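You operate a simulated robot arm through the tools that you are given. There is no shell and no other tool. Be economical: measure what you need, move in short steps, check, and stop when the job is done.

You are at the controls of a simulated robot arm. One attempt, no reset.

Task
Take the grey cowl and put it on the low shelf of the fitting cart.

The check looks at the end state, three seconds after you hand in, the way a careful person would. Anything else that was tipped, shoved, dropped, spilled or broken makes it a failure.

Robot
A 7-joint arm with a two-finger parallel gripper on a trunk, on a base that drives. Base frame: it is fixed to the floor where the robot stands at the start and does not move with it; the origin is under the middle of the robot, x ahead of it, y to its left, z up. Units: m, rad, N and s.
With the tool pointing down near the work surface it reaches from about 0.1 to 0.82 m from the robot's upright axis, wherever it stands. Its first joint turns from -2.007 to 2.007 rad. Places, roughly: low shelf of the fitting cart [-3, 1, 0.2]. Payload 3.91 kg.
The tool frame sits at the grasp point between the pads (the TCP): z along the fingers, y along the line on which they close. The tips reach 0.03 m beyond it. Largest opening 0.11 m; finger width 0.02, thickness 0.01; the body of the gripper, 0.048 by 0.112 m, starts 0.055 m behind the TCP.
Orientation is told as [roll, pitch, yaw] about the base's x, y, z axes, in that order, counted from this pose: with the fingers straight down and closing along the base's y, the tool's x points along the base's -x, its y along +y and its z along -z.

Tools
- The arm moves only by the tool play_rows. Its argument "moves" is a list that holds one entry, the list of rows, each a list of 7 numbers: the shift along the base's x, y, z in m, then the turn, a rotation vector about the base's x, y, z in degrees, then the opening, from 0 (shut) to 1 (fully open). In form: [[[x, y, z, wx, wy, wz, fingers], ...]]. A call has 1 to 12 rows; each row shifts and turns the commanded pose from where the row before left it. Each row takes 0.2 s and may step no farther than 0.05 m and 0.15 rad from the row before; otherwise, or with a gripper value out of range, the whole call is refused. Where a pose cannot be reached the arm comes as near as it can. A force on the tool above 40 N (or 10 N above the force at the start of the call, whichever is more), or a blocked arm, ends the call early, and 0.2 s more pass. Each finger travels about 0.153 m/s and halts on what it meets, pressing with about 37 N; the grip force reading is that of the motor and also rises with nothing between the fingers. The clock runs only during rows and for 0.2 s after the last one: add rows that do not move to give the fingers time. The reply holds the time, the measured pose of the TCP, the force on the tool along the base axes, the opening and the grip force, in the units named above and with some noise, with the torque about the TCP (base axes, N m) and any sound that the robot's microphone picked up, and new pictures: "pictures" is both (left out), scene, wrist or none.
- Cameras (640 x 400 px; columns grow to the right, rows downward): "scene" is now at [0.195, 0.1592, 1.3582]; the picture's right is [-0.63, -0.77, 0.00], its down [-0.65, 0.53, -0.54] and it looks along [0.42, -0.34, -0.84] (base axes); focal length 279 px, centre (320, 200). "wrist" rides on the gripper at [0.072, 0.017, -0.103] in the tool frame; the picture's right is [-0.23, 0.97, 0.00], its down [-0.76, -0.18, -0.62] and it looks along [-0.61, -0.14, 0.78] (tool axes); focal length 222 px, centre (320, 200). There is no depth. A picture from a camera that has moved, and an enlarged one, comes with that camera's place and axes in the base frame and with its lens.
- slide_trunk(by): slides the trunk up (or, below 0, down) by that many m; the arm and the scene camera ride with it, the base frame stays. It gives what a move gives, with no picture.
- drive_base(legs): drives the robot by 1 to 6 legs, each [ahead, left, turn to the left] in m, m and rad, along the robot's own axes; the way and the turn of a leg run together, so that a leg with both is an arc; at most 1.5 m and 3.142 rad a leg. The arm and the cameras ride along, it lands a little off, and it stops where it bumps. It gives what a move gives, and a new picture of the scene camera.
- turn_head(pan, tilt): turns the head with the scene camera to pan (to the left, within 1.396 rad either way) and tilt (down, from -0.506 to 1.204), counted from straight ahead of the robot. It gives what a move gives, and a new picture of the scene camera.
- zoom(camera, box): a new picture of the part [left, top, right, bottom] of that camera's present view, enlarged. It takes no simulated time.
- close_job(): hands the job in; it is judged then, once.

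Go step by step. Nothing tells you exact positions but the pictures and the camera data: compare them with the known pose of the tool, close in by small moves and look again before you grip or let go. The budget is 120 turns and 260 pictures, counting those below and the enlarged ones. Unless the task says otherwise, let go and move clear before handing in, and close with one line.

The tools are called after "Request:" as a command line: name --argument value ..., lists and objects as JSON in quotes. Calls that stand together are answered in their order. play_rows: Moves the arm, as the interface text tells. Its arguments: {"type":"object","properties":{"moves":{"type":"array"},"pictures":{"type":"string","enum":["both","scene","wrist","none"]}},"required":["moves"]} The other tools are called the same way: slide_trunk (by) slides the trunk up or down; drive_base (legs) drives the base; turn_head (pan, tilt) turns the head that bears the scene camera; zoom (camera, box) takes an enlarged picture of a part of a camera's view; close_job () hands the job in.

At the start:

```text
clock: 0.0
eef_pos: [0.4016, -0.0692, 0.7271]
orientation: [-0.001, 0.0, -0.001]
contact_force: [0.2, 0.0, 0.0]
moment: [0.01, 0.01, 0.02]
grip_width: 0.11
finger_force: 0.0
trunk travel left (down, up): [-0.724, 0.266]
robot x, y, heading: [-0.002, 0.003, 0.0]
head pan, tilt: [-0.684, 1.004]
```

scene: 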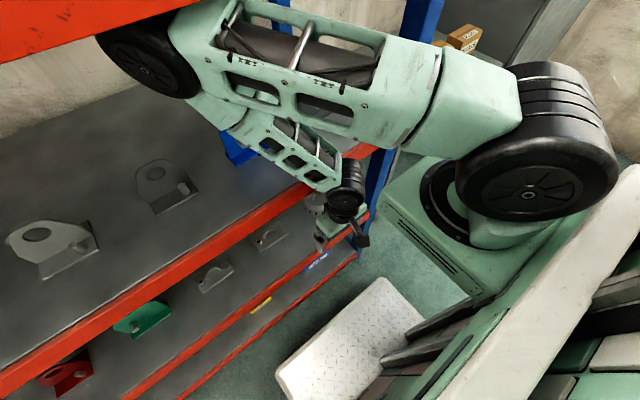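
wrist: 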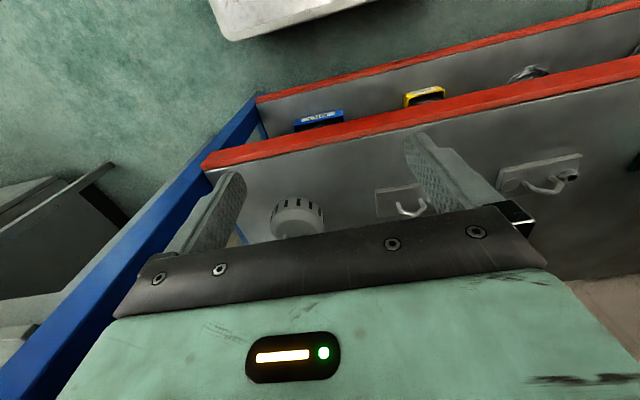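

I see a shelving rack ahead with brackets and, in the wrist view, a light-grey slotted round cap that could be the cowl. I'll look around with the head before moving.

Request:
turn_head --pan 0.0 --tilt 0.8

Request:
zoom --camera "wrist" --box '[180, 60, 640, 260]'

Request:
turn_head --pan 0.7 --tilt 0.8

Request:
turn_head --pan 1.39 --tilt 0.4

```text
clock: 1.1
eef_pos: [0.4017, -0.0691, 0.7279]
orientation: [0.002, -0.001, 0.001]
contact_force: [-0.2, 0.0, -0.1]
moment: [0.01, 0.0, 0.0]
grip_width: 0.1098
finger_force: 0.0
trunk travel left (down, up): [-0.724, 0.266]
robot x, y, heading: [0.003, -0.0022, 0.005]
head pan, tilt: [0.0, 0.799]
camera scene: at [0.2219, 0.203, 1.3736], right [0.0, -1.0, 0.0], down [-0.72, 0.0, -0.7], along [0.7, 0.0, -0.72], focal length 279 px, centre (320, 200)
```

scene: 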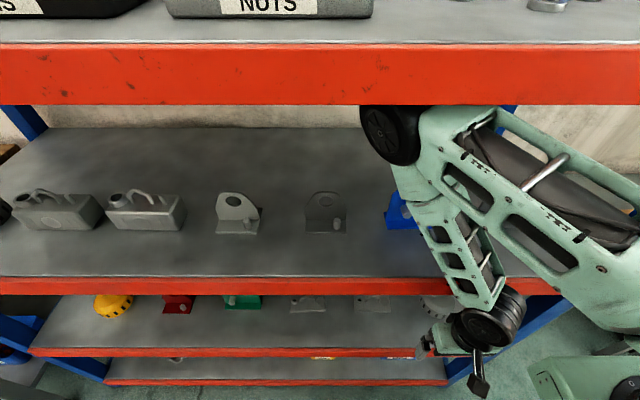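

```text
1.39 times, centred on (410, 160) of wrist
camera zoom: at [0.3302, -0.0525, 0.8313], right [0.23, 0.97, 0.0], down [0.76, -0.18, 0.62], along [0.61, -0.14, -0.78], focal length 309 px, centre (195, 256)
```

zoom: 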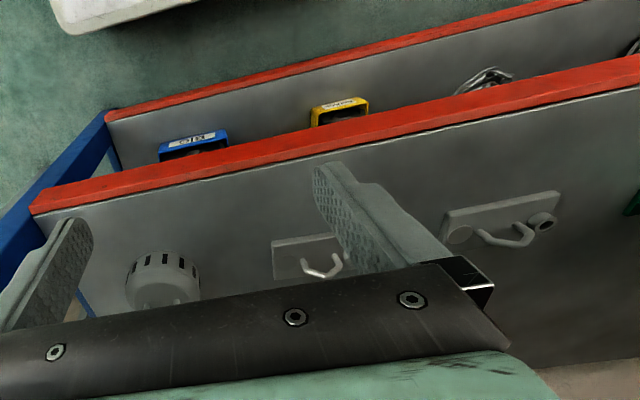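

```text
clock: 2.1
eef_pos: [0.4003, -0.0686, 0.7274]
orientation: [0.001, -0.001, 0.0]
contact_force: [0.8, -0.7, 0.0]
moment: [-0.03, -0.03, 0.0]
grip_width: 0.1098
finger_force: 0.1
trunk travel left (down, up): [-0.724, 0.266]
robot x, y, heading: [0.0015, -0.0, -0.0]
head pan, tilt: [0.7, 0.799]
camera scene: at [0.203, 0.255, 1.3736], right [0.64, -0.77, 0.0], down [-0.55, -0.46, -0.7], along [0.53, 0.45, -0.72], focal length 279 px, centre (320, 200)
```

scene: 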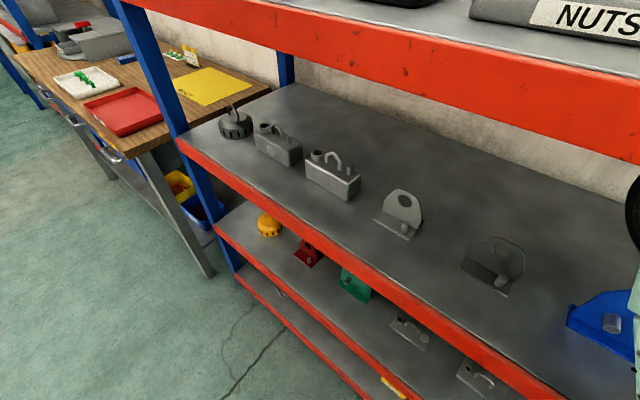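

```text
clock: 3.2
eef_pos: [0.4012, -0.0691, 0.7264]
orientation: [0.001, -0.001, 0.0]
contact_force: [0.2, -0.1, -0.1]
moment: [-0.04, -0.02, 0.0]
grip_width: 0.11
finger_force: 0.1
trunk travel left (down, up): [-0.724, 0.266]
robot x, y, heading: [0.0009, -0.0019, 0.0]
head pan, tilt: [1.389, 0.4]
camera scene: at [0.1581, 0.2942, 1.4087], right [0.98, -0.18, 0.0], down [-0.07, -0.38, -0.92], along [0.17, 0.91, -0.39], focal length 279 px, centre (320, 200)
```

scene: 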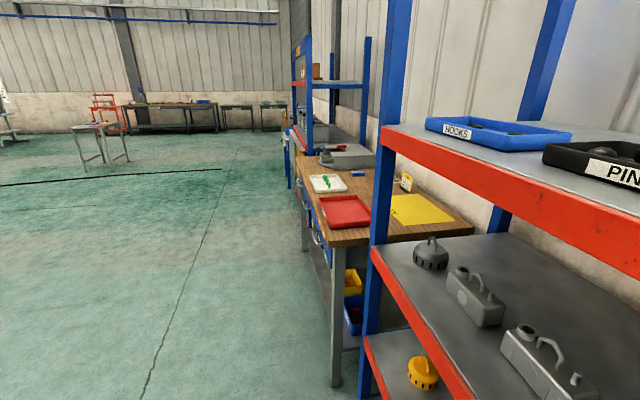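

Round slotted caps ("cowls") come in yellow, a dark one at the left of the upper shelf, and a light one on the lower shelf at right. I'll zoom in to compare colours.

Request:
zoom --camera "scene" --box '[360, 210, 600, 400]'

Request:
zoom --camera "wrist" --box '[240, 160, 460, 260]'

Request:
turn_head --pan 0.6 --tilt 1.1

Request:
turn_head --pan -0.5 --tilt 0.3

```text
2.11 times, centred on (480, 305) of scene
camera zoom: at [0.1581, 0.2942, 1.4087], right [0.98, -0.18, 0.0], down [-0.07, -0.38, -0.92], along [0.17, 0.91, -0.39], focal length 586 px, centre (-17, -21)
```

zoom: 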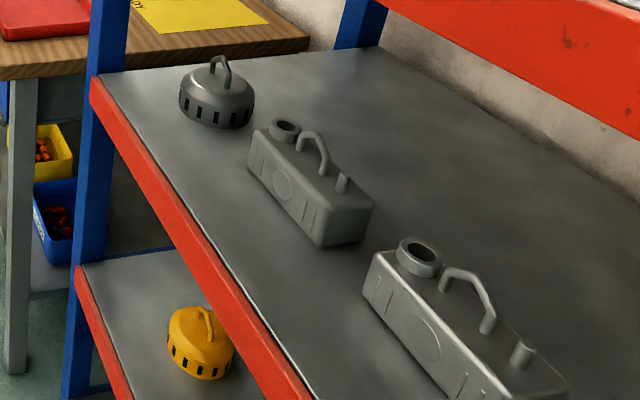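

```text
2.91 times, centred on (350, 210) of wrist
camera zoom: at [0.3302, -0.0525, 0.8313], right [0.23, 0.97, 0.0], down [0.76, -0.18, 0.62], along [0.61, -0.14, -0.78], focal length 646 px, centre (233, 171)
```

zoom: 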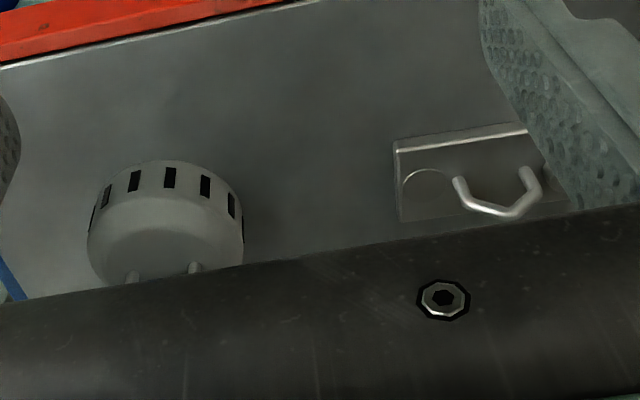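

```text
clock: 4.3
eef_pos: [0.4015, -0.0698, 0.7274]
orientation: [0.001, 0.0, 0.002]
contact_force: [-0.4, -0.7, 0.4]
moment: [-0.02, 0.01, 0.0]
grip_width: 0.1101
finger_force: 0.0
trunk travel left (down, up): [-0.724, 0.266]
robot x, y, heading: [-0.0019, -0.0023, -0.0]
head pan, tilt: [0.6, 1.1]
camera scene: at [0.1934, 0.2388, 1.3519], right [0.57, -0.82, 0.0], down [-0.73, -0.5, -0.45], along [0.37, 0.26, -0.89], focal length 279 px, centre (320, 200)
```

scene: 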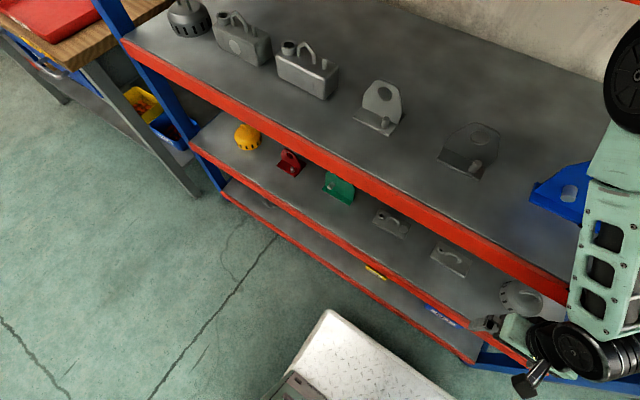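

```text
clock: 5.7
eef_pos: [0.401, -0.0682, 0.728]
orientation: [-0.001, -0.001, 0.001]
contact_force: [0.1, -0.5, 0.2]
moment: [-0.04, 0.04, 0.02]
grip_width: 0.11
finger_force: 0.1
trunk travel left (down, up): [-0.724, 0.266]
robot x, y, heading: [-0.0017, 0.0, -0.001]
head pan, tilt: [-0.499, 0.3]
camera scene: at [0.2233, 0.1584, 1.4179], right [-0.48, -0.88, 0.0], down [-0.26, 0.14, -0.96], along [0.84, -0.46, -0.3], focal length 279 px, centre (320, 200)
```

scene: 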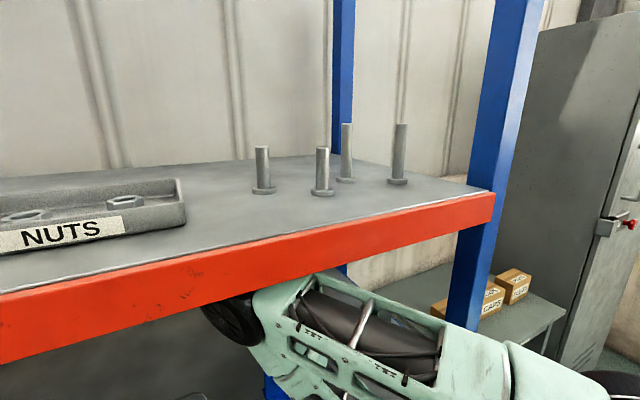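

Candidates are the pale round cap on the second shelf (about [0.60, -0.16, 0.5]) and the dark one at the upper shelf's left end. I need more views around before deciding and before driving.

Request:
turn_head --pan -1.39 --tilt 0.4

Request:
drive_base --legs '[[-0.4, 0, 0]]'

Request:
turn_head --pan 0.0 --tilt 0.75

```text
clock: 6.8
eef_pos: [0.4015, -0.0701, 0.7272]
orientation: [0.0, 0.002, 0.0]
contact_force: [-0.4, 0.0, 1.1]
moment: [-0.01, 0.02, -0.02]
grip_width: 0.11
finger_force: 0.0
trunk travel left (down, up): [-0.724, 0.266]
robot x, y, heading: [-0.0001, -0.0006, -0.003]
head pan, tilt: [-1.389, 0.4]
camera scene: at [0.1581, 0.112, 1.4087], right [-0.98, -0.18, 0.0], down [-0.07, 0.38, -0.92], along [0.17, -0.91, -0.39], focal length 279 px, centre (320, 200)
```

scene: 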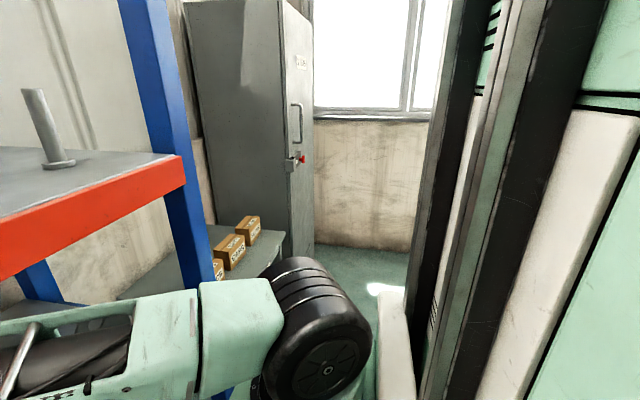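

```text
clock: 9.4
eef_pos: [-0.0044, -0.0705, 0.7281]
orientation: [0.0, -0.001, -0.006]
contact_force: [0.4, 0.2, 0.5]
moment: [-0.03, -0.03, 0.01]
grip_width: 0.11
finger_force: 0.1
trunk travel left (down, up): [-0.724, 0.266]
robot x, y, heading: [-0.4053, 0.0005, -0.006]
head pan, tilt: [-1.389, 0.4]
camera scene: at [-0.2466, 0.1123, 1.4087], right [-0.98, -0.17, 0.0], down [-0.07, 0.38, -0.92], along [0.16, -0.91, -0.39], focal length 279 px, centre (320, 200)
```

scene: 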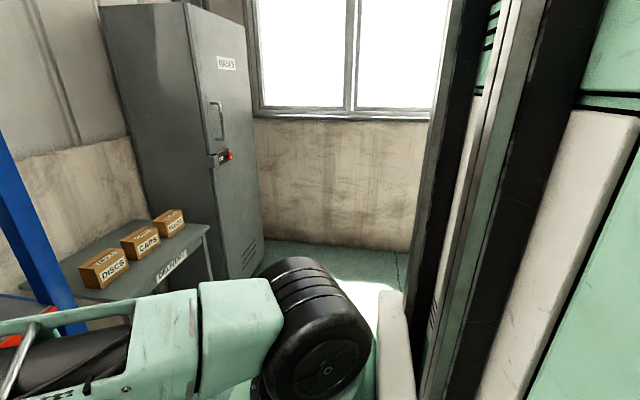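

```text
clock: 10.9
eef_pos: [-0.0043, -0.0712, 0.7281]
orientation: [0.0, 0.001, -0.007]
contact_force: [-0.3, -0.6, -0.3]
moment: [0.0, -0.02, -0.02]
grip_width: 0.1101
finger_force: 0.2
trunk travel left (down, up): [-0.724, 0.266]
robot x, y, heading: [-0.4039, 0.0034, -0.008]
head pan, tilt: [0.0, 0.75]
camera scene: at [-0.1797, 0.2028, 1.3776], right [-0.01, -1.0, 0.0], down [-0.68, 0.01, -0.73], along [0.73, -0.01, -0.68], focal length 279 px, centre (320, 200)
```

scene: 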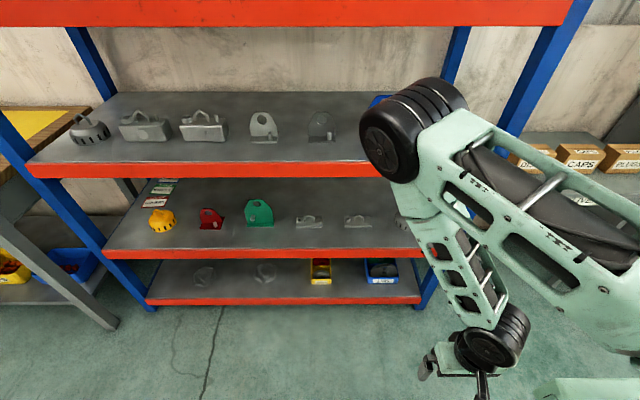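

The rack is well in view, with some label cards at the left of the second shelf. I'll read those and look at all items.

Request:
zoom --camera "scene" --box '[130, 170, 290, 270]'

Request:
zoom --camera "scene" --box '[50, 85, 240, 165]'

Request:
zoom --camera "scene" --box '[270, 180, 440, 290]'

Request:
zoom --camera "wrist" --box '[0, 0, 640, 400]'

```text
4.00 times, centred on (210, 220) of scene
camera zoom: at [-0.1797, 0.2028, 1.3776], right [-0.01, -1.0, 0.0], down [-0.68, 0.01, -0.73], along [0.73, -0.01, -0.68], focal length 1114 px, centre (760, 120)
```

zoom: 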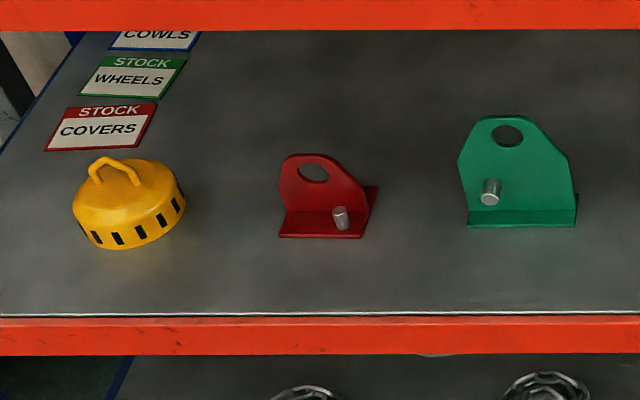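

```text
3.37 times, centred on (145, 125) of scene
camera zoom: at [-0.1797, 0.2028, 1.3776], right [-0.01, -1.0, 0.0], down [-0.68, 0.01, -0.73], along [0.73, -0.01, -0.68], focal length 938 px, centre (910, 453)
```

zoom: 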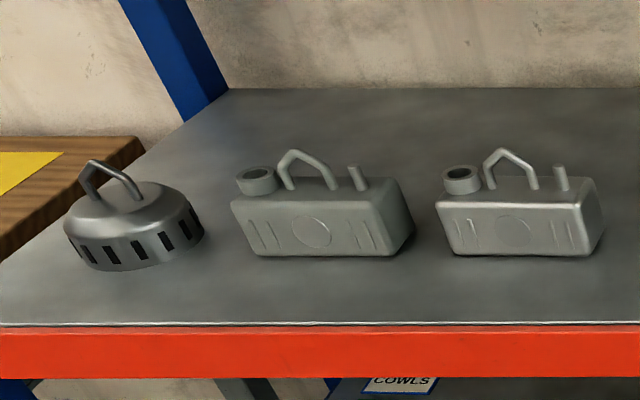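

```text
3.64 times, centred on (355, 235) of scene
camera zoom: at [-0.1797, 0.2028, 1.3776], right [-0.01, -1.0, 0.0], down [-0.68, 0.01, -0.73], along [0.73, -0.01, -0.68], focal length 1013 px, centre (193, 73)
```

zoom: 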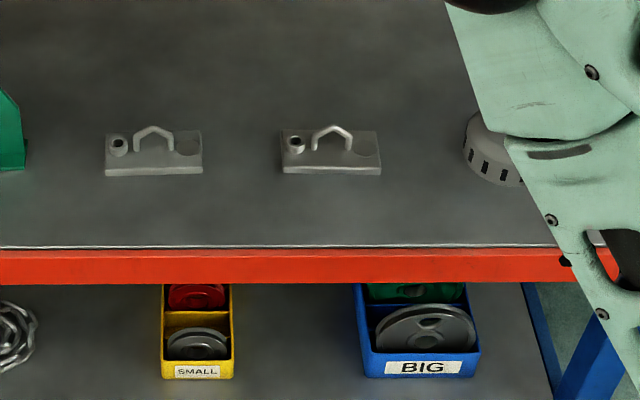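

```text
1.00 times, centred on (320, 200) of wrist (not enlarged: the box is as wide or as high as the picture)
camera zoom: at [-0.0756, -0.0534, 0.8313], right [0.23, 0.97, 0.0], down [0.76, -0.18, 0.62], along [0.61, -0.15, -0.78], focal length 222 px, centre (320, 200)
```

zoom: 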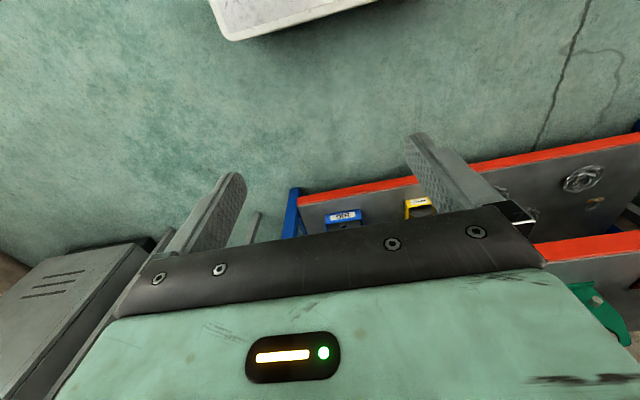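

There are cards reading COVERS, WHEELS and COWLS, plus a yellow sheet on the bench. I'll shift left to look at them.

Request:
drive_base --legs '[[0, 0.8, 0]]'

Request:
turn_head --pan 0.15 --tilt 0.6

```text
clock: 15.1
eef_pos: [0.0015, 0.7182, 0.7262]
orientation: [0.0, -0.001, -0.005]
contact_force: [0.7, 0.9, -0.2]
moment: [0.02, 0.01, -0.01]
grip_width: 0.11
finger_force: 0.0
trunk travel left (down, up): [-0.724, 0.266]
robot x, y, heading: [-0.4044, 0.7898, -0.005]
head pan, tilt: [0.0, 0.75]
camera scene: at [-0.1753, 0.9902, 1.3776], right [-0.01, -1.0, 0.0], down [-0.68, 0.0, -0.73], along [0.73, 0.0, -0.68], focal length 279 px, centre (320, 200)
```

scene: 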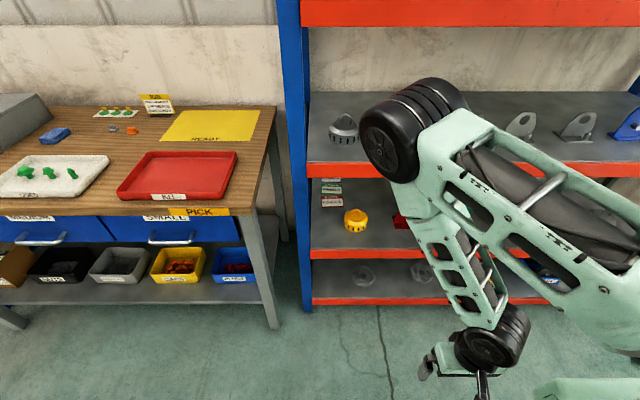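

```text
clock: 15.8
eef_pos: [-0.0006, 0.7174, 0.7277]
orientation: [0.0, 0.0, -0.006]
contact_force: [-0.6, 1.0, 0.1]
moment: [-0.01, 0.01, 0.01]
grip_width: 0.1101
finger_force: 0.1
trunk travel left (down, up): [-0.724, 0.266]
robot x, y, heading: [-0.4007, 0.7916, -0.006]
head pan, tilt: [0.15, 0.6]
camera scene: at [-0.1708, 1.0033, 1.3905], right [0.14, -0.99, 0.0], down [-0.56, -0.08, -0.82], along [0.82, 0.12, -0.57], focal length 279 px, centre (320, 200)
```

scene: 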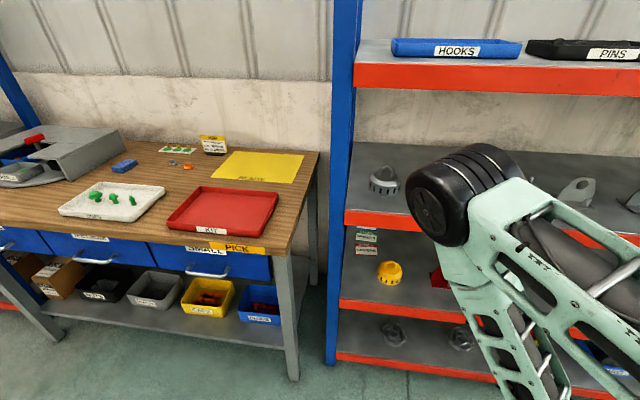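

Request:
zoom --camera "scene" --box '[340, 215, 420, 290]'

Request:
zoom --camera "scene" --box '[360, 140, 440, 210]'

Request:
zoom --camera "scene" --box '[100, 125, 320, 265]'

Request:
zoom --camera "scene" --box '[360, 300, 500, 380]'

```text
5.33 times, centred on (380, 252) of scene
camera zoom: at [-0.1708, 1.0033, 1.3905], right [0.14, -0.99, 0.0], down [-0.56, -0.08, -0.82], along [0.82, 0.12, -0.57], focal length 1486 px, centre (0, -80)
```

zoom: 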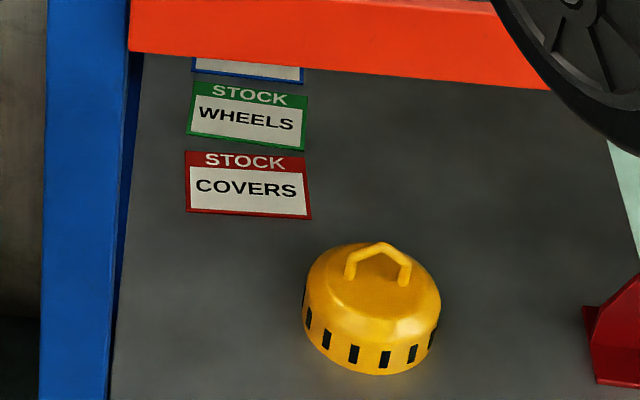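

```text
5.71 times, centred on (400, 175) of scene
camera zoom: at [-0.1708, 1.0033, 1.3905], right [0.14, -0.99, 0.0], down [-0.56, -0.08, -0.82], along [0.82, 0.12, -0.57], focal length 1592 px, centre (-137, 343)
```

zoom: 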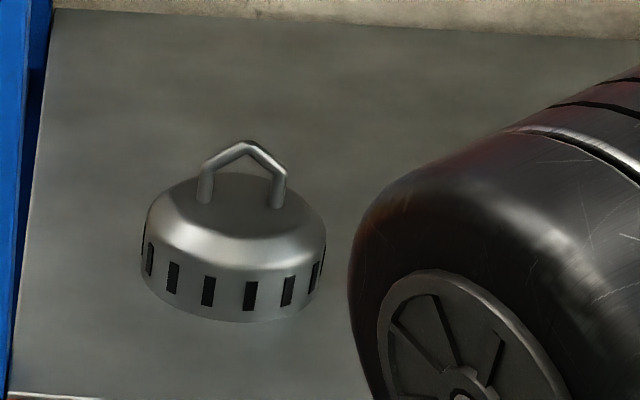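

```text
2.86 times, centred on (210, 195) of scene
camera zoom: at [-0.1708, 1.0033, 1.3905], right [0.14, -0.99, 0.0], down [-0.56, -0.08, -0.82], along [0.82, 0.12, -0.57], focal length 796 px, centre (634, 214)
```

zoom: 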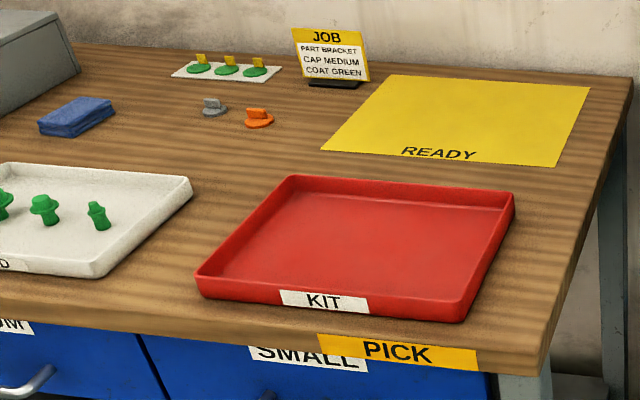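

```text
4.57 times, centred on (430, 340) of scene
camera zoom: at [-0.1708, 1.0033, 1.3905], right [0.14, -0.99, 0.0], down [-0.56, -0.08, -0.82], along [0.82, 0.12, -0.57], focal length 1273 px, centre (-183, -440)
```

zoom: 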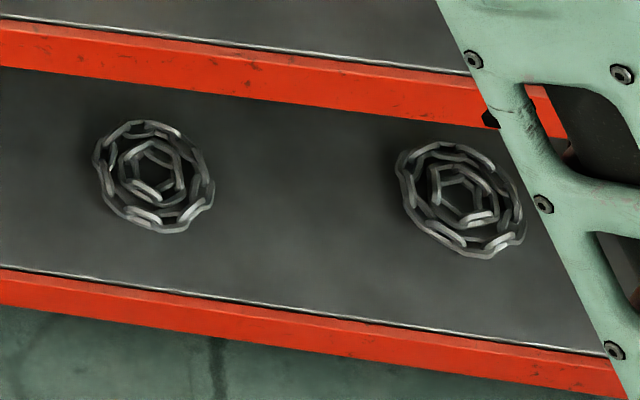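

The dark one is bare shiny steel; the pale matte one on the second shelf (right) is evidently painted grey. Before fetching it, I'll turn to look at the cart.

Request:
drive_base --legs '[[-0.3, 0, 0], [0, 0, 1.57]]'

Request:
turn_head --pan 1.39 --tilt 0.45

```text
clock: 21.7
eef_pos: [-0.6381, 1.1915, 0.727]
orientation: [0.0, -0.001, 1.588]
contact_force: [-0.3, 0.4, 0.9]
moment: [-0.01, 0.01, -0.01]
grip_width: 0.1101
finger_force: 0.0
trunk travel left (down, up): [-0.724, 0.266]
robot x, y, heading: [-0.7008, 0.7891, 1.587]
head pan, tilt: [0.15, 0.6]
camera scene: at [-0.9231, 1.0132, 1.3905], right [0.99, 0.17, 0.0], down [0.09, -0.56, -0.83], along [-0.14, 0.81, -0.56], focal length 279 px, centre (320, 200)
```

scene: 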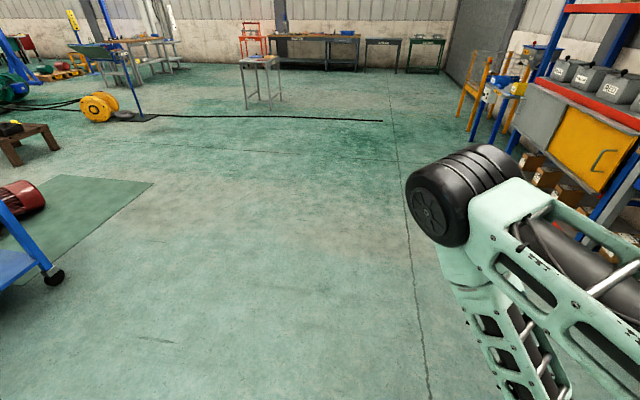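

```text
clock: 23.2
eef_pos: [-0.6381, 1.1914, 0.7275]
orientation: [0.0, 0.0, 1.587]
contact_force: [-0.4, 1.5, -0.4]
moment: [0.01, 0.01, 0.02]
grip_width: 0.1101
finger_force: 0.1
trunk travel left (down, up): [-0.724, 0.266]
robot x, y, heading: [-0.6993, 0.7866, 1.583]
head pan, tilt: [1.389, 0.45]
camera scene: at [-0.9991, 0.9412, 1.4041], right [0.16, 0.99, 0.0], down [0.43, -0.07, -0.9], along [-0.89, 0.15, -0.44], focal length 279 px, centre (320, 200)
```

scene: 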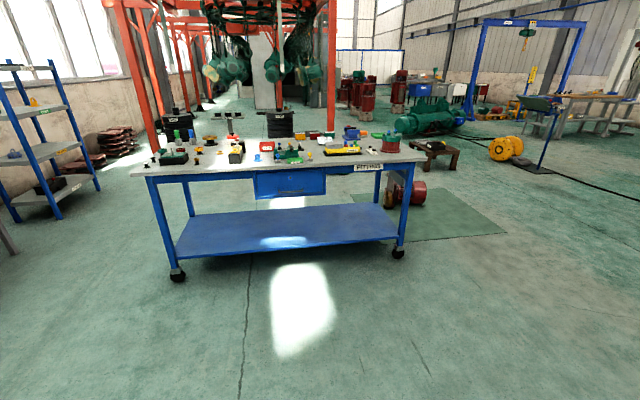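

The fitting cart: blue low shelf, empty, front edge around x≈-2.69, y 0.25–1.8, z≈0.2. I'll check its contents by zoom, then go back to the rack.

Request:
zoom --camera "scene" --box '[130, 100, 430, 290]'

Request:
turn_head --pan -0.3 --tilt 0.6

Request:
drive_base --legs '[[0, 0, -1.585], [0, -0.65, 0]]'

Request:
turn_head --pan 0.25 --tilt 0.6

```text
2.11 times, centred on (280, 195) of scene
camera zoom: at [-0.9991, 0.9412, 1.4041], right [0.16, 0.99, 0.0], down [0.43, -0.07, -0.9], along [-0.89, 0.15, -0.44], focal length 586 px, centre (404, 210)
```

zoom: 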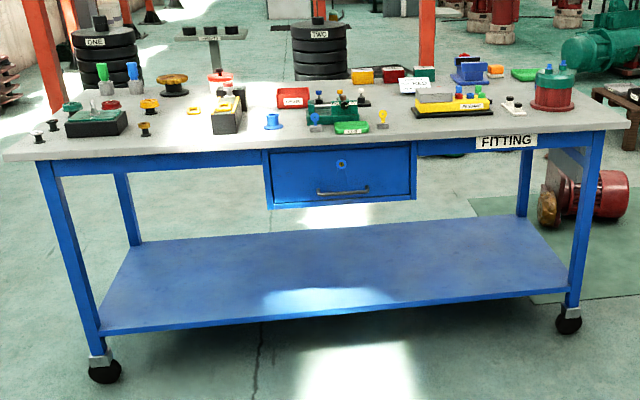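

```text
clock: 24.9
eef_pos: [-0.638, 1.1925, 0.7286]
orientation: [-0.002, 0.001, 1.588]
contact_force: [0.0, -0.6, -0.5]
moment: [0.0, 0.01, 0.01]
grip_width: 0.11
finger_force: 0.0
trunk travel left (down, up): [-0.724, 0.266]
robot x, y, heading: [-0.7021, 0.7896, 1.591]
head pan, tilt: [-0.3, 0.6]
camera scene: at [-0.8837, 1.0109, 1.3905], right [0.96, -0.28, 0.0], down [-0.16, -0.54, -0.83], along [0.23, 0.79, -0.56], focal length 279 px, centre (320, 200)
```

scene: 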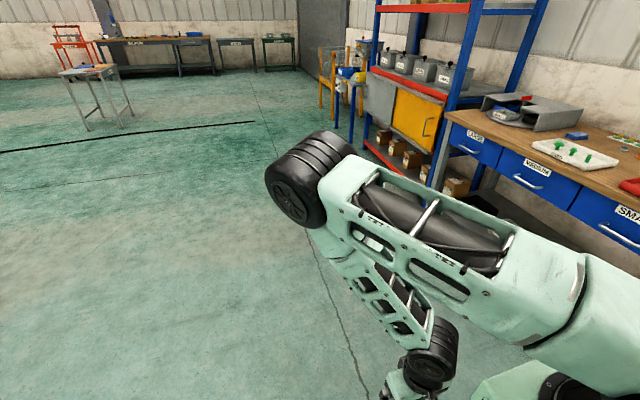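

```text
clock: 32.4
eef_pos: [-0.3036, 0.0644, 0.7275]
orientation: [0.001, 0.0, -0.006]
contact_force: [0.7, -0.3, 0.5]
moment: [-0.01, -0.03, 0.01]
grip_width: 0.1099
finger_force: 0.1
trunk travel left (down, up): [-0.724, 0.266]
robot x, y, heading: [-0.7069, 0.1326, -0.008]
head pan, tilt: [-0.3, 0.6]
camera scene: at [-0.4783, 0.3116, 1.3905], right [-0.3, -0.95, 0.0], down [-0.54, 0.17, -0.83], along [0.79, -0.25, -0.56], focal length 279 px, centre (320, 200)
```

scene: 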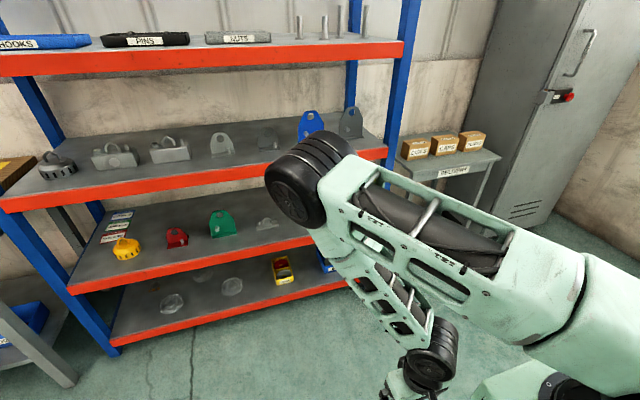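

```text
clock: 33.4
eef_pos: [-0.3035, 0.0649, 0.7275]
orientation: [0.001, -0.001, -0.007]
contact_force: [0.7, 0.0, -0.2]
moment: [-0.02, -0.01, -0.01]
grip_width: 0.1095
finger_force: 0.0
trunk travel left (down, up): [-0.724, 0.266]
robot x, y, heading: [-0.7058, 0.1386, -0.005]
head pan, tilt: [0.25, 0.6]
camera scene: at [-0.4768, 0.3595, 1.3905], right [0.24, -0.97, 0.0], down [-0.55, -0.14, -0.83], along [0.8, 0.2, -0.56], focal length 279 px, centre (320, 200)
```

scene: 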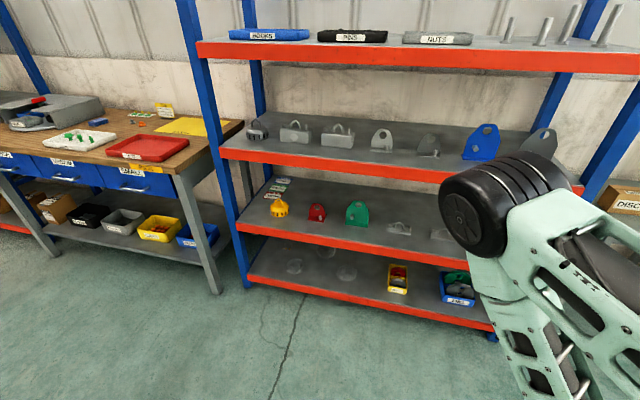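

I'll read the cards from this angle and get the pale cowl in view unobstructed by moving left.

Request:
zoom --camera "scene" --box '[245, 165, 325, 225]'

Request:
drive_base --legs '[[0.15, -0.6, 0]]'

Request:
turn_head --pan 0.4 --tilt 0.7

```text
6.67 times, centred on (285, 195) of scene
camera zoom: at [-0.4768, 0.3595, 1.3905], right [0.24, -0.97, 0.0], down [-0.55, -0.14, -0.83], along [0.8, 0.2, -0.56], focal length 1857 px, centre (553, 233)
```

zoom: 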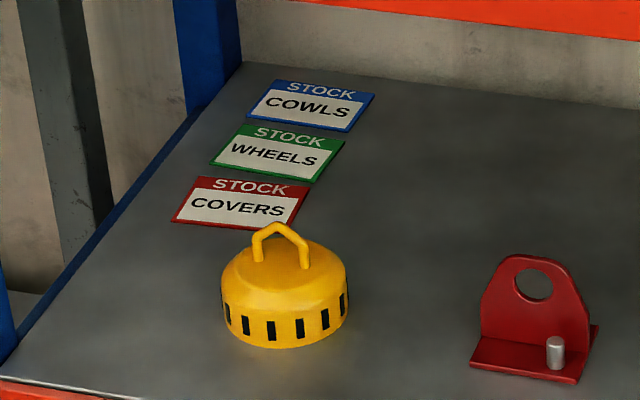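

```text
clock: 36.9
eef_pos: [-0.1596, -0.5442, 0.728]
orientation: [0.0, -0.001, -0.009]
contact_force: [0.4, 0.6, 0.4]
moment: [0.05, 0.03, 0.0]
grip_width: 0.1099
finger_force: 0.0
trunk travel left (down, up): [-0.724, 0.266]
robot x, y, heading: [-0.5591, -0.47, -0.014]
head pan, tilt: [0.25, 0.6]
camera scene: at [-0.3312, -0.2479, 1.3905], right [0.24, -0.97, 0.0], down [-0.55, -0.13, -0.83], along [0.8, 0.2, -0.56], focal length 279 px, centre (320, 200)
```

scene: 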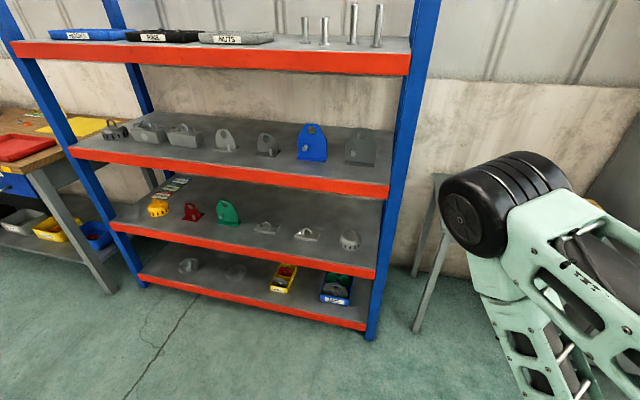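

```text
clock: 37.6
eef_pos: [-0.1587, -0.5425, 0.7273]
orientation: [0.001, 0.0, -0.008]
contact_force: [0.7, -0.7, 0.6]
moment: [0.04, 0.01, -0.01]
grip_width: 0.11
finger_force: 0.0
trunk travel left (down, up): [-0.724, 0.266]
robot x, y, heading: [-0.5583, -0.4738, -0.006]
head pan, tilt: [0.4, 0.7]
camera scene: at [-0.3385, -0.2367, 1.3819], right [0.38, -0.92, 0.0], down [-0.6, -0.24, -0.77], along [0.71, 0.29, -0.64], focal length 279 px, centre (320, 200)
```

scene: 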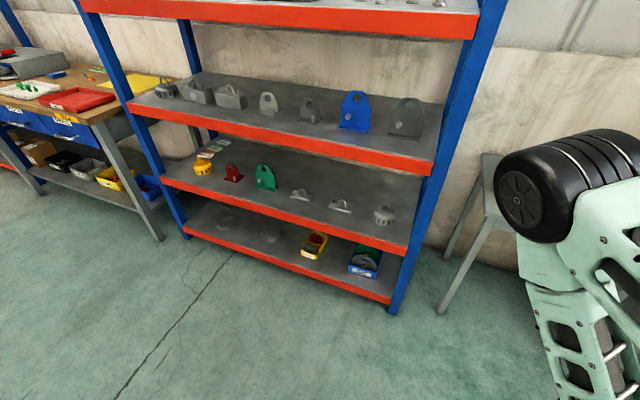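

Request:
zoom --camera "scene" --box '[280, 180, 420, 260]'

Request:
zoom --camera "scene" --box '[140, 60, 440, 170]'

```text
4.57 times, centred on (350, 220) of scene
camera zoom: at [-0.3385, -0.2367, 1.3819], right [0.38, -0.92, 0.0], down [-0.6, -0.24, -0.77], along [0.71, 0.29, -0.64], focal length 1273 px, centre (183, 109)
```

zoom: 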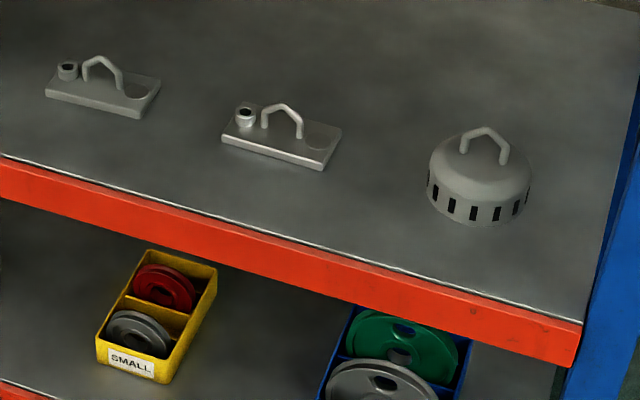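

```text
2.13 times, centred on (290, 115) of scene
camera zoom: at [-0.3385, -0.2367, 1.3819], right [0.38, -0.92, 0.0], down [-0.6, -0.24, -0.77], along [0.71, 0.29, -0.64], focal length 594 px, centre (384, 381)
```

zoom: 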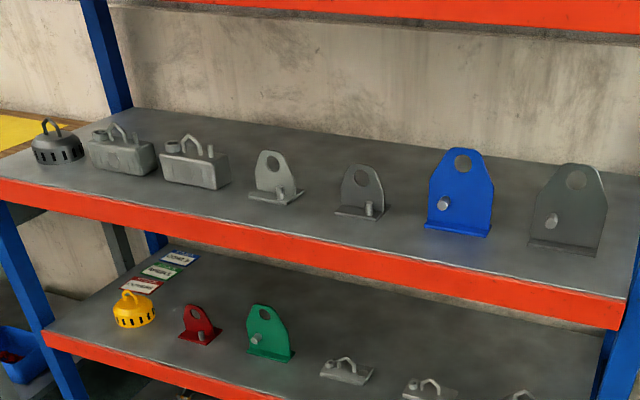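

The matte pale-grey cowl at about [0.62, -0.157], handle top z≈0.588, handle running along y, is my target. I'll pitch the fingers forward about 60° here in the open and lower the trunk.

Request:
play_rows --moves '[[[0, 0, 0, 0, -8.5, 0, 1], [0, 0, 0, 0, -8.5, 0, 1], [0, 0, 0, 0, -8.5, 0, 1], [0, 0, 0, 0, -8.5, 0, 1], [0, 0, 0, 0, -8.5, 0, 1], [0, 0, 0, 0, -8.5, 0, 1], [0, 0, 0, 0, -8.5, 0, 1], [0, 0, 0, 0, 0, 0, 1]]]' --pictures "none"

Request:
slide_trunk --by -0.1

Request:
turn_head --pan 0.0 --tilt 0.6

Request:
zoom --camera "wrist" --box '[0, 0, 640, 400]'

```text
clock: 39.4
eef_pos: [-0.1428, -0.5376, 0.7122]
orientation: [0.031, -1.051, -0.035]
contact_force: [-0.8, -0.8, 0.4]
moment: [-0.01, 0.0, -0.01]
grip_width: 0.1102
finger_force: 0.0
out of reach, approached as far as the arm can: row 1, 2
trunk travel left (down, up): [-0.724, 0.266]
robot x, y, heading: [-0.5612, -0.4718, -0.008]
head pan, tilt: [0.4, 0.7]
```

```text
clock: 40.7
eef_pos: [-0.1435, -0.5345, 0.6118]
orientation: [0.033, -1.048, -0.032]
contact_force: [0.7, 0.3, 0.0]
moment: [0.01, 0.01, 0.0]
grip_width: 0.1101
finger_force: 0.1
trunk travel left (down, up): [-0.624, 0.366]
robot x, y, heading: [-0.5578, -0.4703, -0.007]
head pan, tilt: [0.4, 0.7]
```

```text
clock: 41.6
eef_pos: [-0.1442, -0.5355, 0.6119]
orientation: [0.033, -1.047, -0.031]
contact_force: [-0.4, -1.7, 0.0]
moment: [-0.01, -0.01, -0.03]
grip_width: 0.1101
finger_force: 0.1
trunk travel left (down, up): [-0.624, 0.366]
robot x, y, heading: [-0.5579, -0.4728, -0.014]
head pan, tilt: [0.0, 0.6]
camera scene: at [-0.3287, -0.2697, 1.2905], right [-0.01, -1.0, 0.0], down [-0.57, 0.0, -0.82], along [0.82, -0.01, -0.57], focal length 279 px, centre (320, 200)
```

scene: 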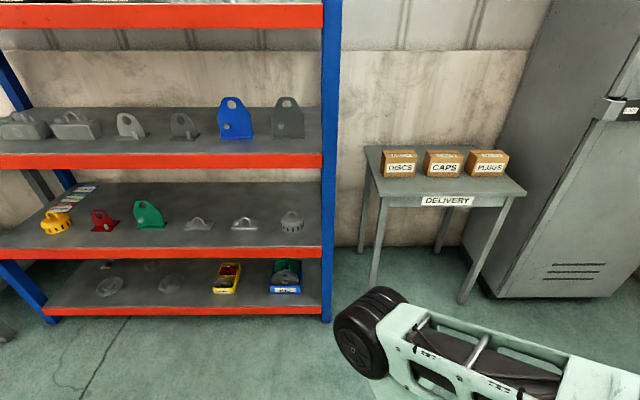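

```text
1.00 times, centred on (320, 200) of wrist (not enlarged: the box is as wide or as high as the picture)
camera zoom: at [-0.269, -0.518, 0.6018], right [0.12, 0.97, 0.21], down [-0.16, -0.19, 0.97], along [0.98, -0.15, 0.13], focal length 222 px, centre (320, 200)
```

zoom: 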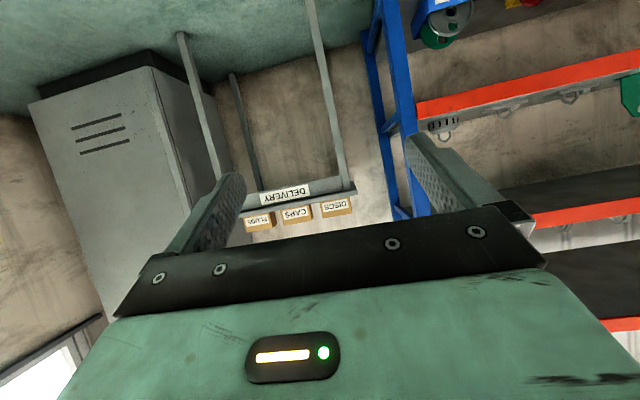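

The arm's elbow seems to swing right; I need to see its posture.

Request:
turn_head --pan -0.25 --tilt 1.15

```text
clock: 42.5
eef_pos: [-0.1441, -0.5358, 0.6107]
orientation: [0.031, -1.047, -0.032]
contact_force: [-0.1, 0.6, 0.4]
moment: [-0.01, 0.03, -0.03]
grip_width: 0.1098
finger_force: 0.1
trunk travel left (down, up): [-0.624, 0.366]
robot x, y, heading: [-0.56, -0.4715, -0.012]
head pan, tilt: [-0.25, 1.15]
camera scene: at [-0.3594, -0.2842, 1.2488], right [-0.26, -0.97, 0.0], down [-0.88, 0.23, -0.41], along [0.4, -0.1, -0.91], focal length 279 px, centre (320, 200)
```

scene: 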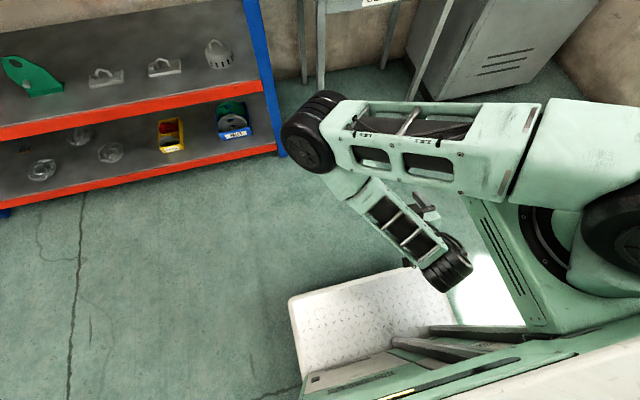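

Arm is folded with the elbow ahead. I'll extend the tool forward in open space to see how the posture opens.

Request:
play_rows --moves '[[[0.04, 0, 0, 0, 0, 0, 1], [0.04, 0, 0, 0, 0, 0, 1], [0.04, 0, 0, 0, 0, 0, 1], [0.04, 0, 0, 0, 0, 0, 1], [0.04, 0, 0, 0, 0, 0, 1], [0.04, 0, 0, 0, 0, 0, 1], [0.04, 0, 0, 0, 0, 0, 1], [0.04, 0, 0, 0, 0, 0, 1]]]'

```text
clock: 44.3
eef_pos: [0.1742, -0.5405, 0.6092]
orientation: [0.015, -1.04, -0.014]
contact_force: [1.1, 1.0, -0.5]
moment: [-0.01, 0.04, -0.03]
grip_width: 0.1101
finger_force: 0.1
trunk travel left (down, up): [-0.624, 0.366]
robot x, y, heading: [-0.5598, -0.4678, -0.008]
head pan, tilt: [-0.25, 1.15]
camera scene: at [-0.3596, -0.2841, 1.2488], right [-0.26, -0.97, 0.0], down [-0.88, 0.23, -0.41], along [0.39, -0.1, -0.91], focal length 279 px, centre (320, 200)
camera wrist: at [0.0489, -0.5231, 0.5998], right [0.12, 0.97, 0.2], down [-0.15, -0.18, 0.97], along [0.98, -0.15, 0.12], focal length 222 px, centre (320, 200)
```

scene: 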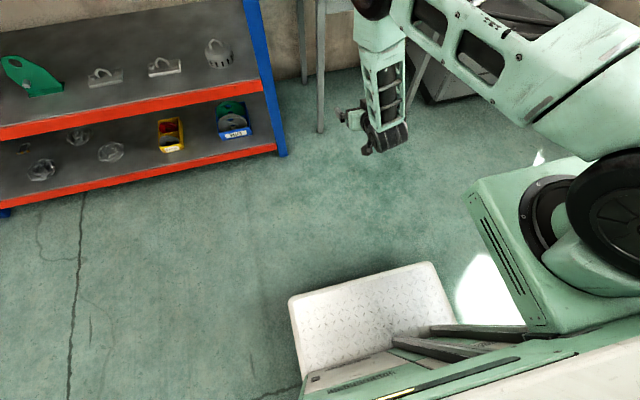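
wrist: 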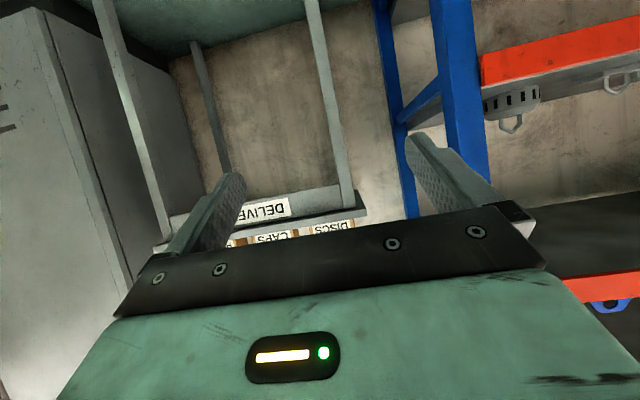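

The elbow would foul the middle shelf in this posture, so I want a straighter, lower arm from farther away. I'll move the base left into line with the cowl and back, then extend upward-forward and lower the trunk.

Request:
drive_base --legs '[[-0.2, 0.385, 0]]'

Request:
play_rows --moves '[[[0.03, 0, 0.03, 0, 0, 0, 1], [0.03, 0, 0.03, 0, 0, 0, 1], [0.03, 0, 0.03, 0, 0, 0, 1], [0.03, 0, 0.03, 0, 0, 0, 1], [0.03, 0, 0.03, 0, 0, 0, 1], [0.03, 0, 0.03, 0, 0, 0, 1], [0, 0, 0, 0, 0, 0, 1]]]' --pictures "none"

Request:
slide_trunk --by -0.15

Request:
turn_head --pan -0.25 --tilt 0.9

```text
clock: 47.0
eef_pos: [-0.026, -0.149, 0.6067]
orientation: [0.012, -1.038, -0.013]
contact_force: [0.2, 0.3, -0.5]
moment: [0.0, 0.0, -0.03]
grip_width: 0.11
finger_force: 0.0
trunk travel left (down, up): [-0.624, 0.366]
robot x, y, heading: [-0.7605, -0.0795, -0.002]
head pan, tilt: [-0.25, 1.15]
camera scene: at [-0.5607, 0.1051, 1.2488], right [-0.25, -0.97, 0.0], down [-0.88, 0.23, -0.41], along [0.4, -0.1, -0.91], focal length 279 px, centre (320, 200)
```

scene: 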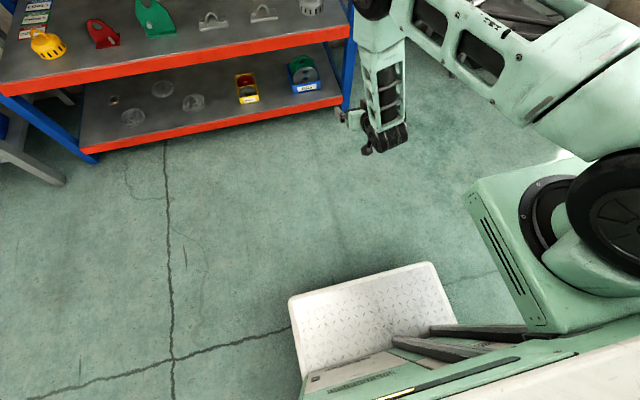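

```text
clock: 48.6
eef_pos: [0.1544, -0.1467, 0.7893]
orientation: [0.014, -1.037, -0.01]
contact_force: [-0.2, 1.0, -0.4]
moment: [-0.02, -0.01, -0.03]
grip_width: 0.1099
finger_force: 0.0
trunk travel left (down, up): [-0.624, 0.366]
robot x, y, heading: [-0.7599, -0.0837, -0.005]
head pan, tilt: [-0.25, 1.15]
```

```text
clock: 50.4
eef_pos: [0.1552, -0.1485, 0.6384]
orientation: [0.015, -1.038, -0.012]
contact_force: [-0.2, -0.4, 0.6]
moment: [0.02, 0.0, 0.0]
grip_width: 0.1099
finger_force: 0.0
trunk travel left (down, up): [-0.474, 0.516]
robot x, y, heading: [-0.7621, -0.0822, -0.003]
head pan, tilt: [-0.25, 1.15]
```

```text
clock: 51.1
eef_pos: [0.1563, -0.1482, 0.6387]
orientation: [0.015, -1.038, -0.011]
contact_force: [0.1, -0.3, 0.6]
moment: [-0.03, -0.02, 0.0]
grip_width: 0.1101
finger_force: 0.0
trunk travel left (down, up): [-0.474, 0.516]
robot x, y, heading: [-0.7604, -0.0801, -0.008]
head pan, tilt: [-0.25, 0.901]
camera scene: at [-0.5453, 0.1011, 1.1157], right [-0.25, -0.97, 0.0], down [-0.76, 0.2, -0.62], along [0.6, -0.16, -0.78], focal length 279 px, centre (320, 200)
```

scene: 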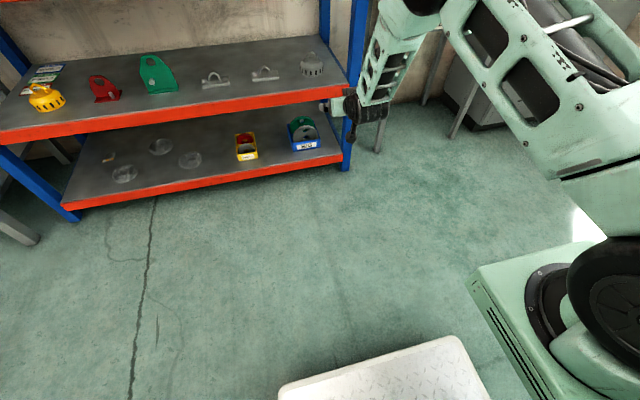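

Elbow is now behind the wrist but high. I'll go further: raise/extend the tool and lower the trunk again for more clearance.

Request:
play_rows --moves '[[[0.01, 0, 0.04, 0, 0, 0, 1], [0.01, 0, 0.04, 0, 0, 0, 1], [0.01, 0, 0.04, 0, 0, 0, 1], [0.01, 0, 0.04, 0, 0, 0, 1], [0, 0, 0, 0, 0, 0, 1]]]' --pictures "none"

Request:
slide_trunk --by -0.16

Request:
turn_head --pan -0.35 --tilt 0.5

Request:
zoom --camera "wrist" --box '[0, 0, 640, 400]'

```text
clock: 52.3
eef_pos: [0.1958, -0.1472, 0.7978]
orientation: [0.014, -1.038, -0.012]
contact_force: [0.4, -0.5, -0.8]
moment: [-0.02, -0.01, 0.03]
grip_width: 0.1101
finger_force: 0.1
trunk travel left (down, up): [-0.474, 0.516]
robot x, y, heading: [-0.7636, -0.0826, -0.005]
head pan, tilt: [-0.25, 0.901]
```

```text
clock: 54.1
eef_pos: [0.1959, -0.1469, 0.6375]
orientation: [0.015, -1.038, -0.012]
contact_force: [0.4, 0.2, 0.4]
moment: [-0.01, -0.02, 0.01]
grip_width: 0.11
finger_force: 0.0
trunk travel left (down, up): [-0.314, 0.676]
robot x, y, heading: [-0.7595, -0.0813, 0.0]
head pan, tilt: [-0.25, 0.901]
```

```text
clock: 55.0
eef_pos: [0.1959, -0.1463, 0.6367]
orientation: [0.014, -1.041, -0.012]
contact_force: [-0.2, -0.9, -0.1]
moment: [0.02, 0.01, 0.03]
grip_width: 0.1103
finger_force: 0.0
trunk travel left (down, up): [-0.314, 0.676]
robot x, y, heading: [-0.7588, -0.0825, -0.009]
head pan, tilt: [-0.351, 0.499]
camera scene: at [-0.5331, 0.0884, 0.9895], right [-0.35, -0.94, 0.0], down [-0.45, 0.17, -0.88], along [0.82, -0.3, -0.48], focal length 279 px, centre (320, 200)
```

scene: 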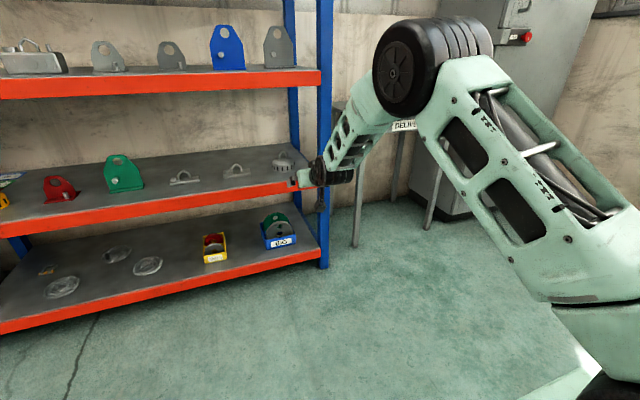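

```text
1.00 times, centred on (320, 200) of wrist (not enlarged: the box is as wide or as high as the picture)
camera zoom: at [0.071, -0.1302, 0.6275], right [0.11, 0.97, 0.2], down [-0.15, -0.18, 0.97], along [0.98, -0.14, 0.12], focal length 222 px, centre (320, 200)
```

zoom: 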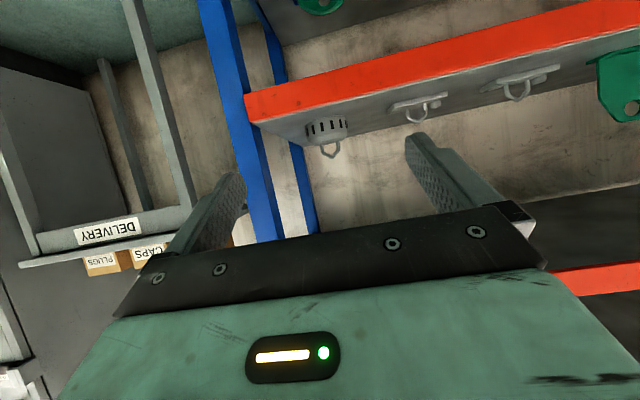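

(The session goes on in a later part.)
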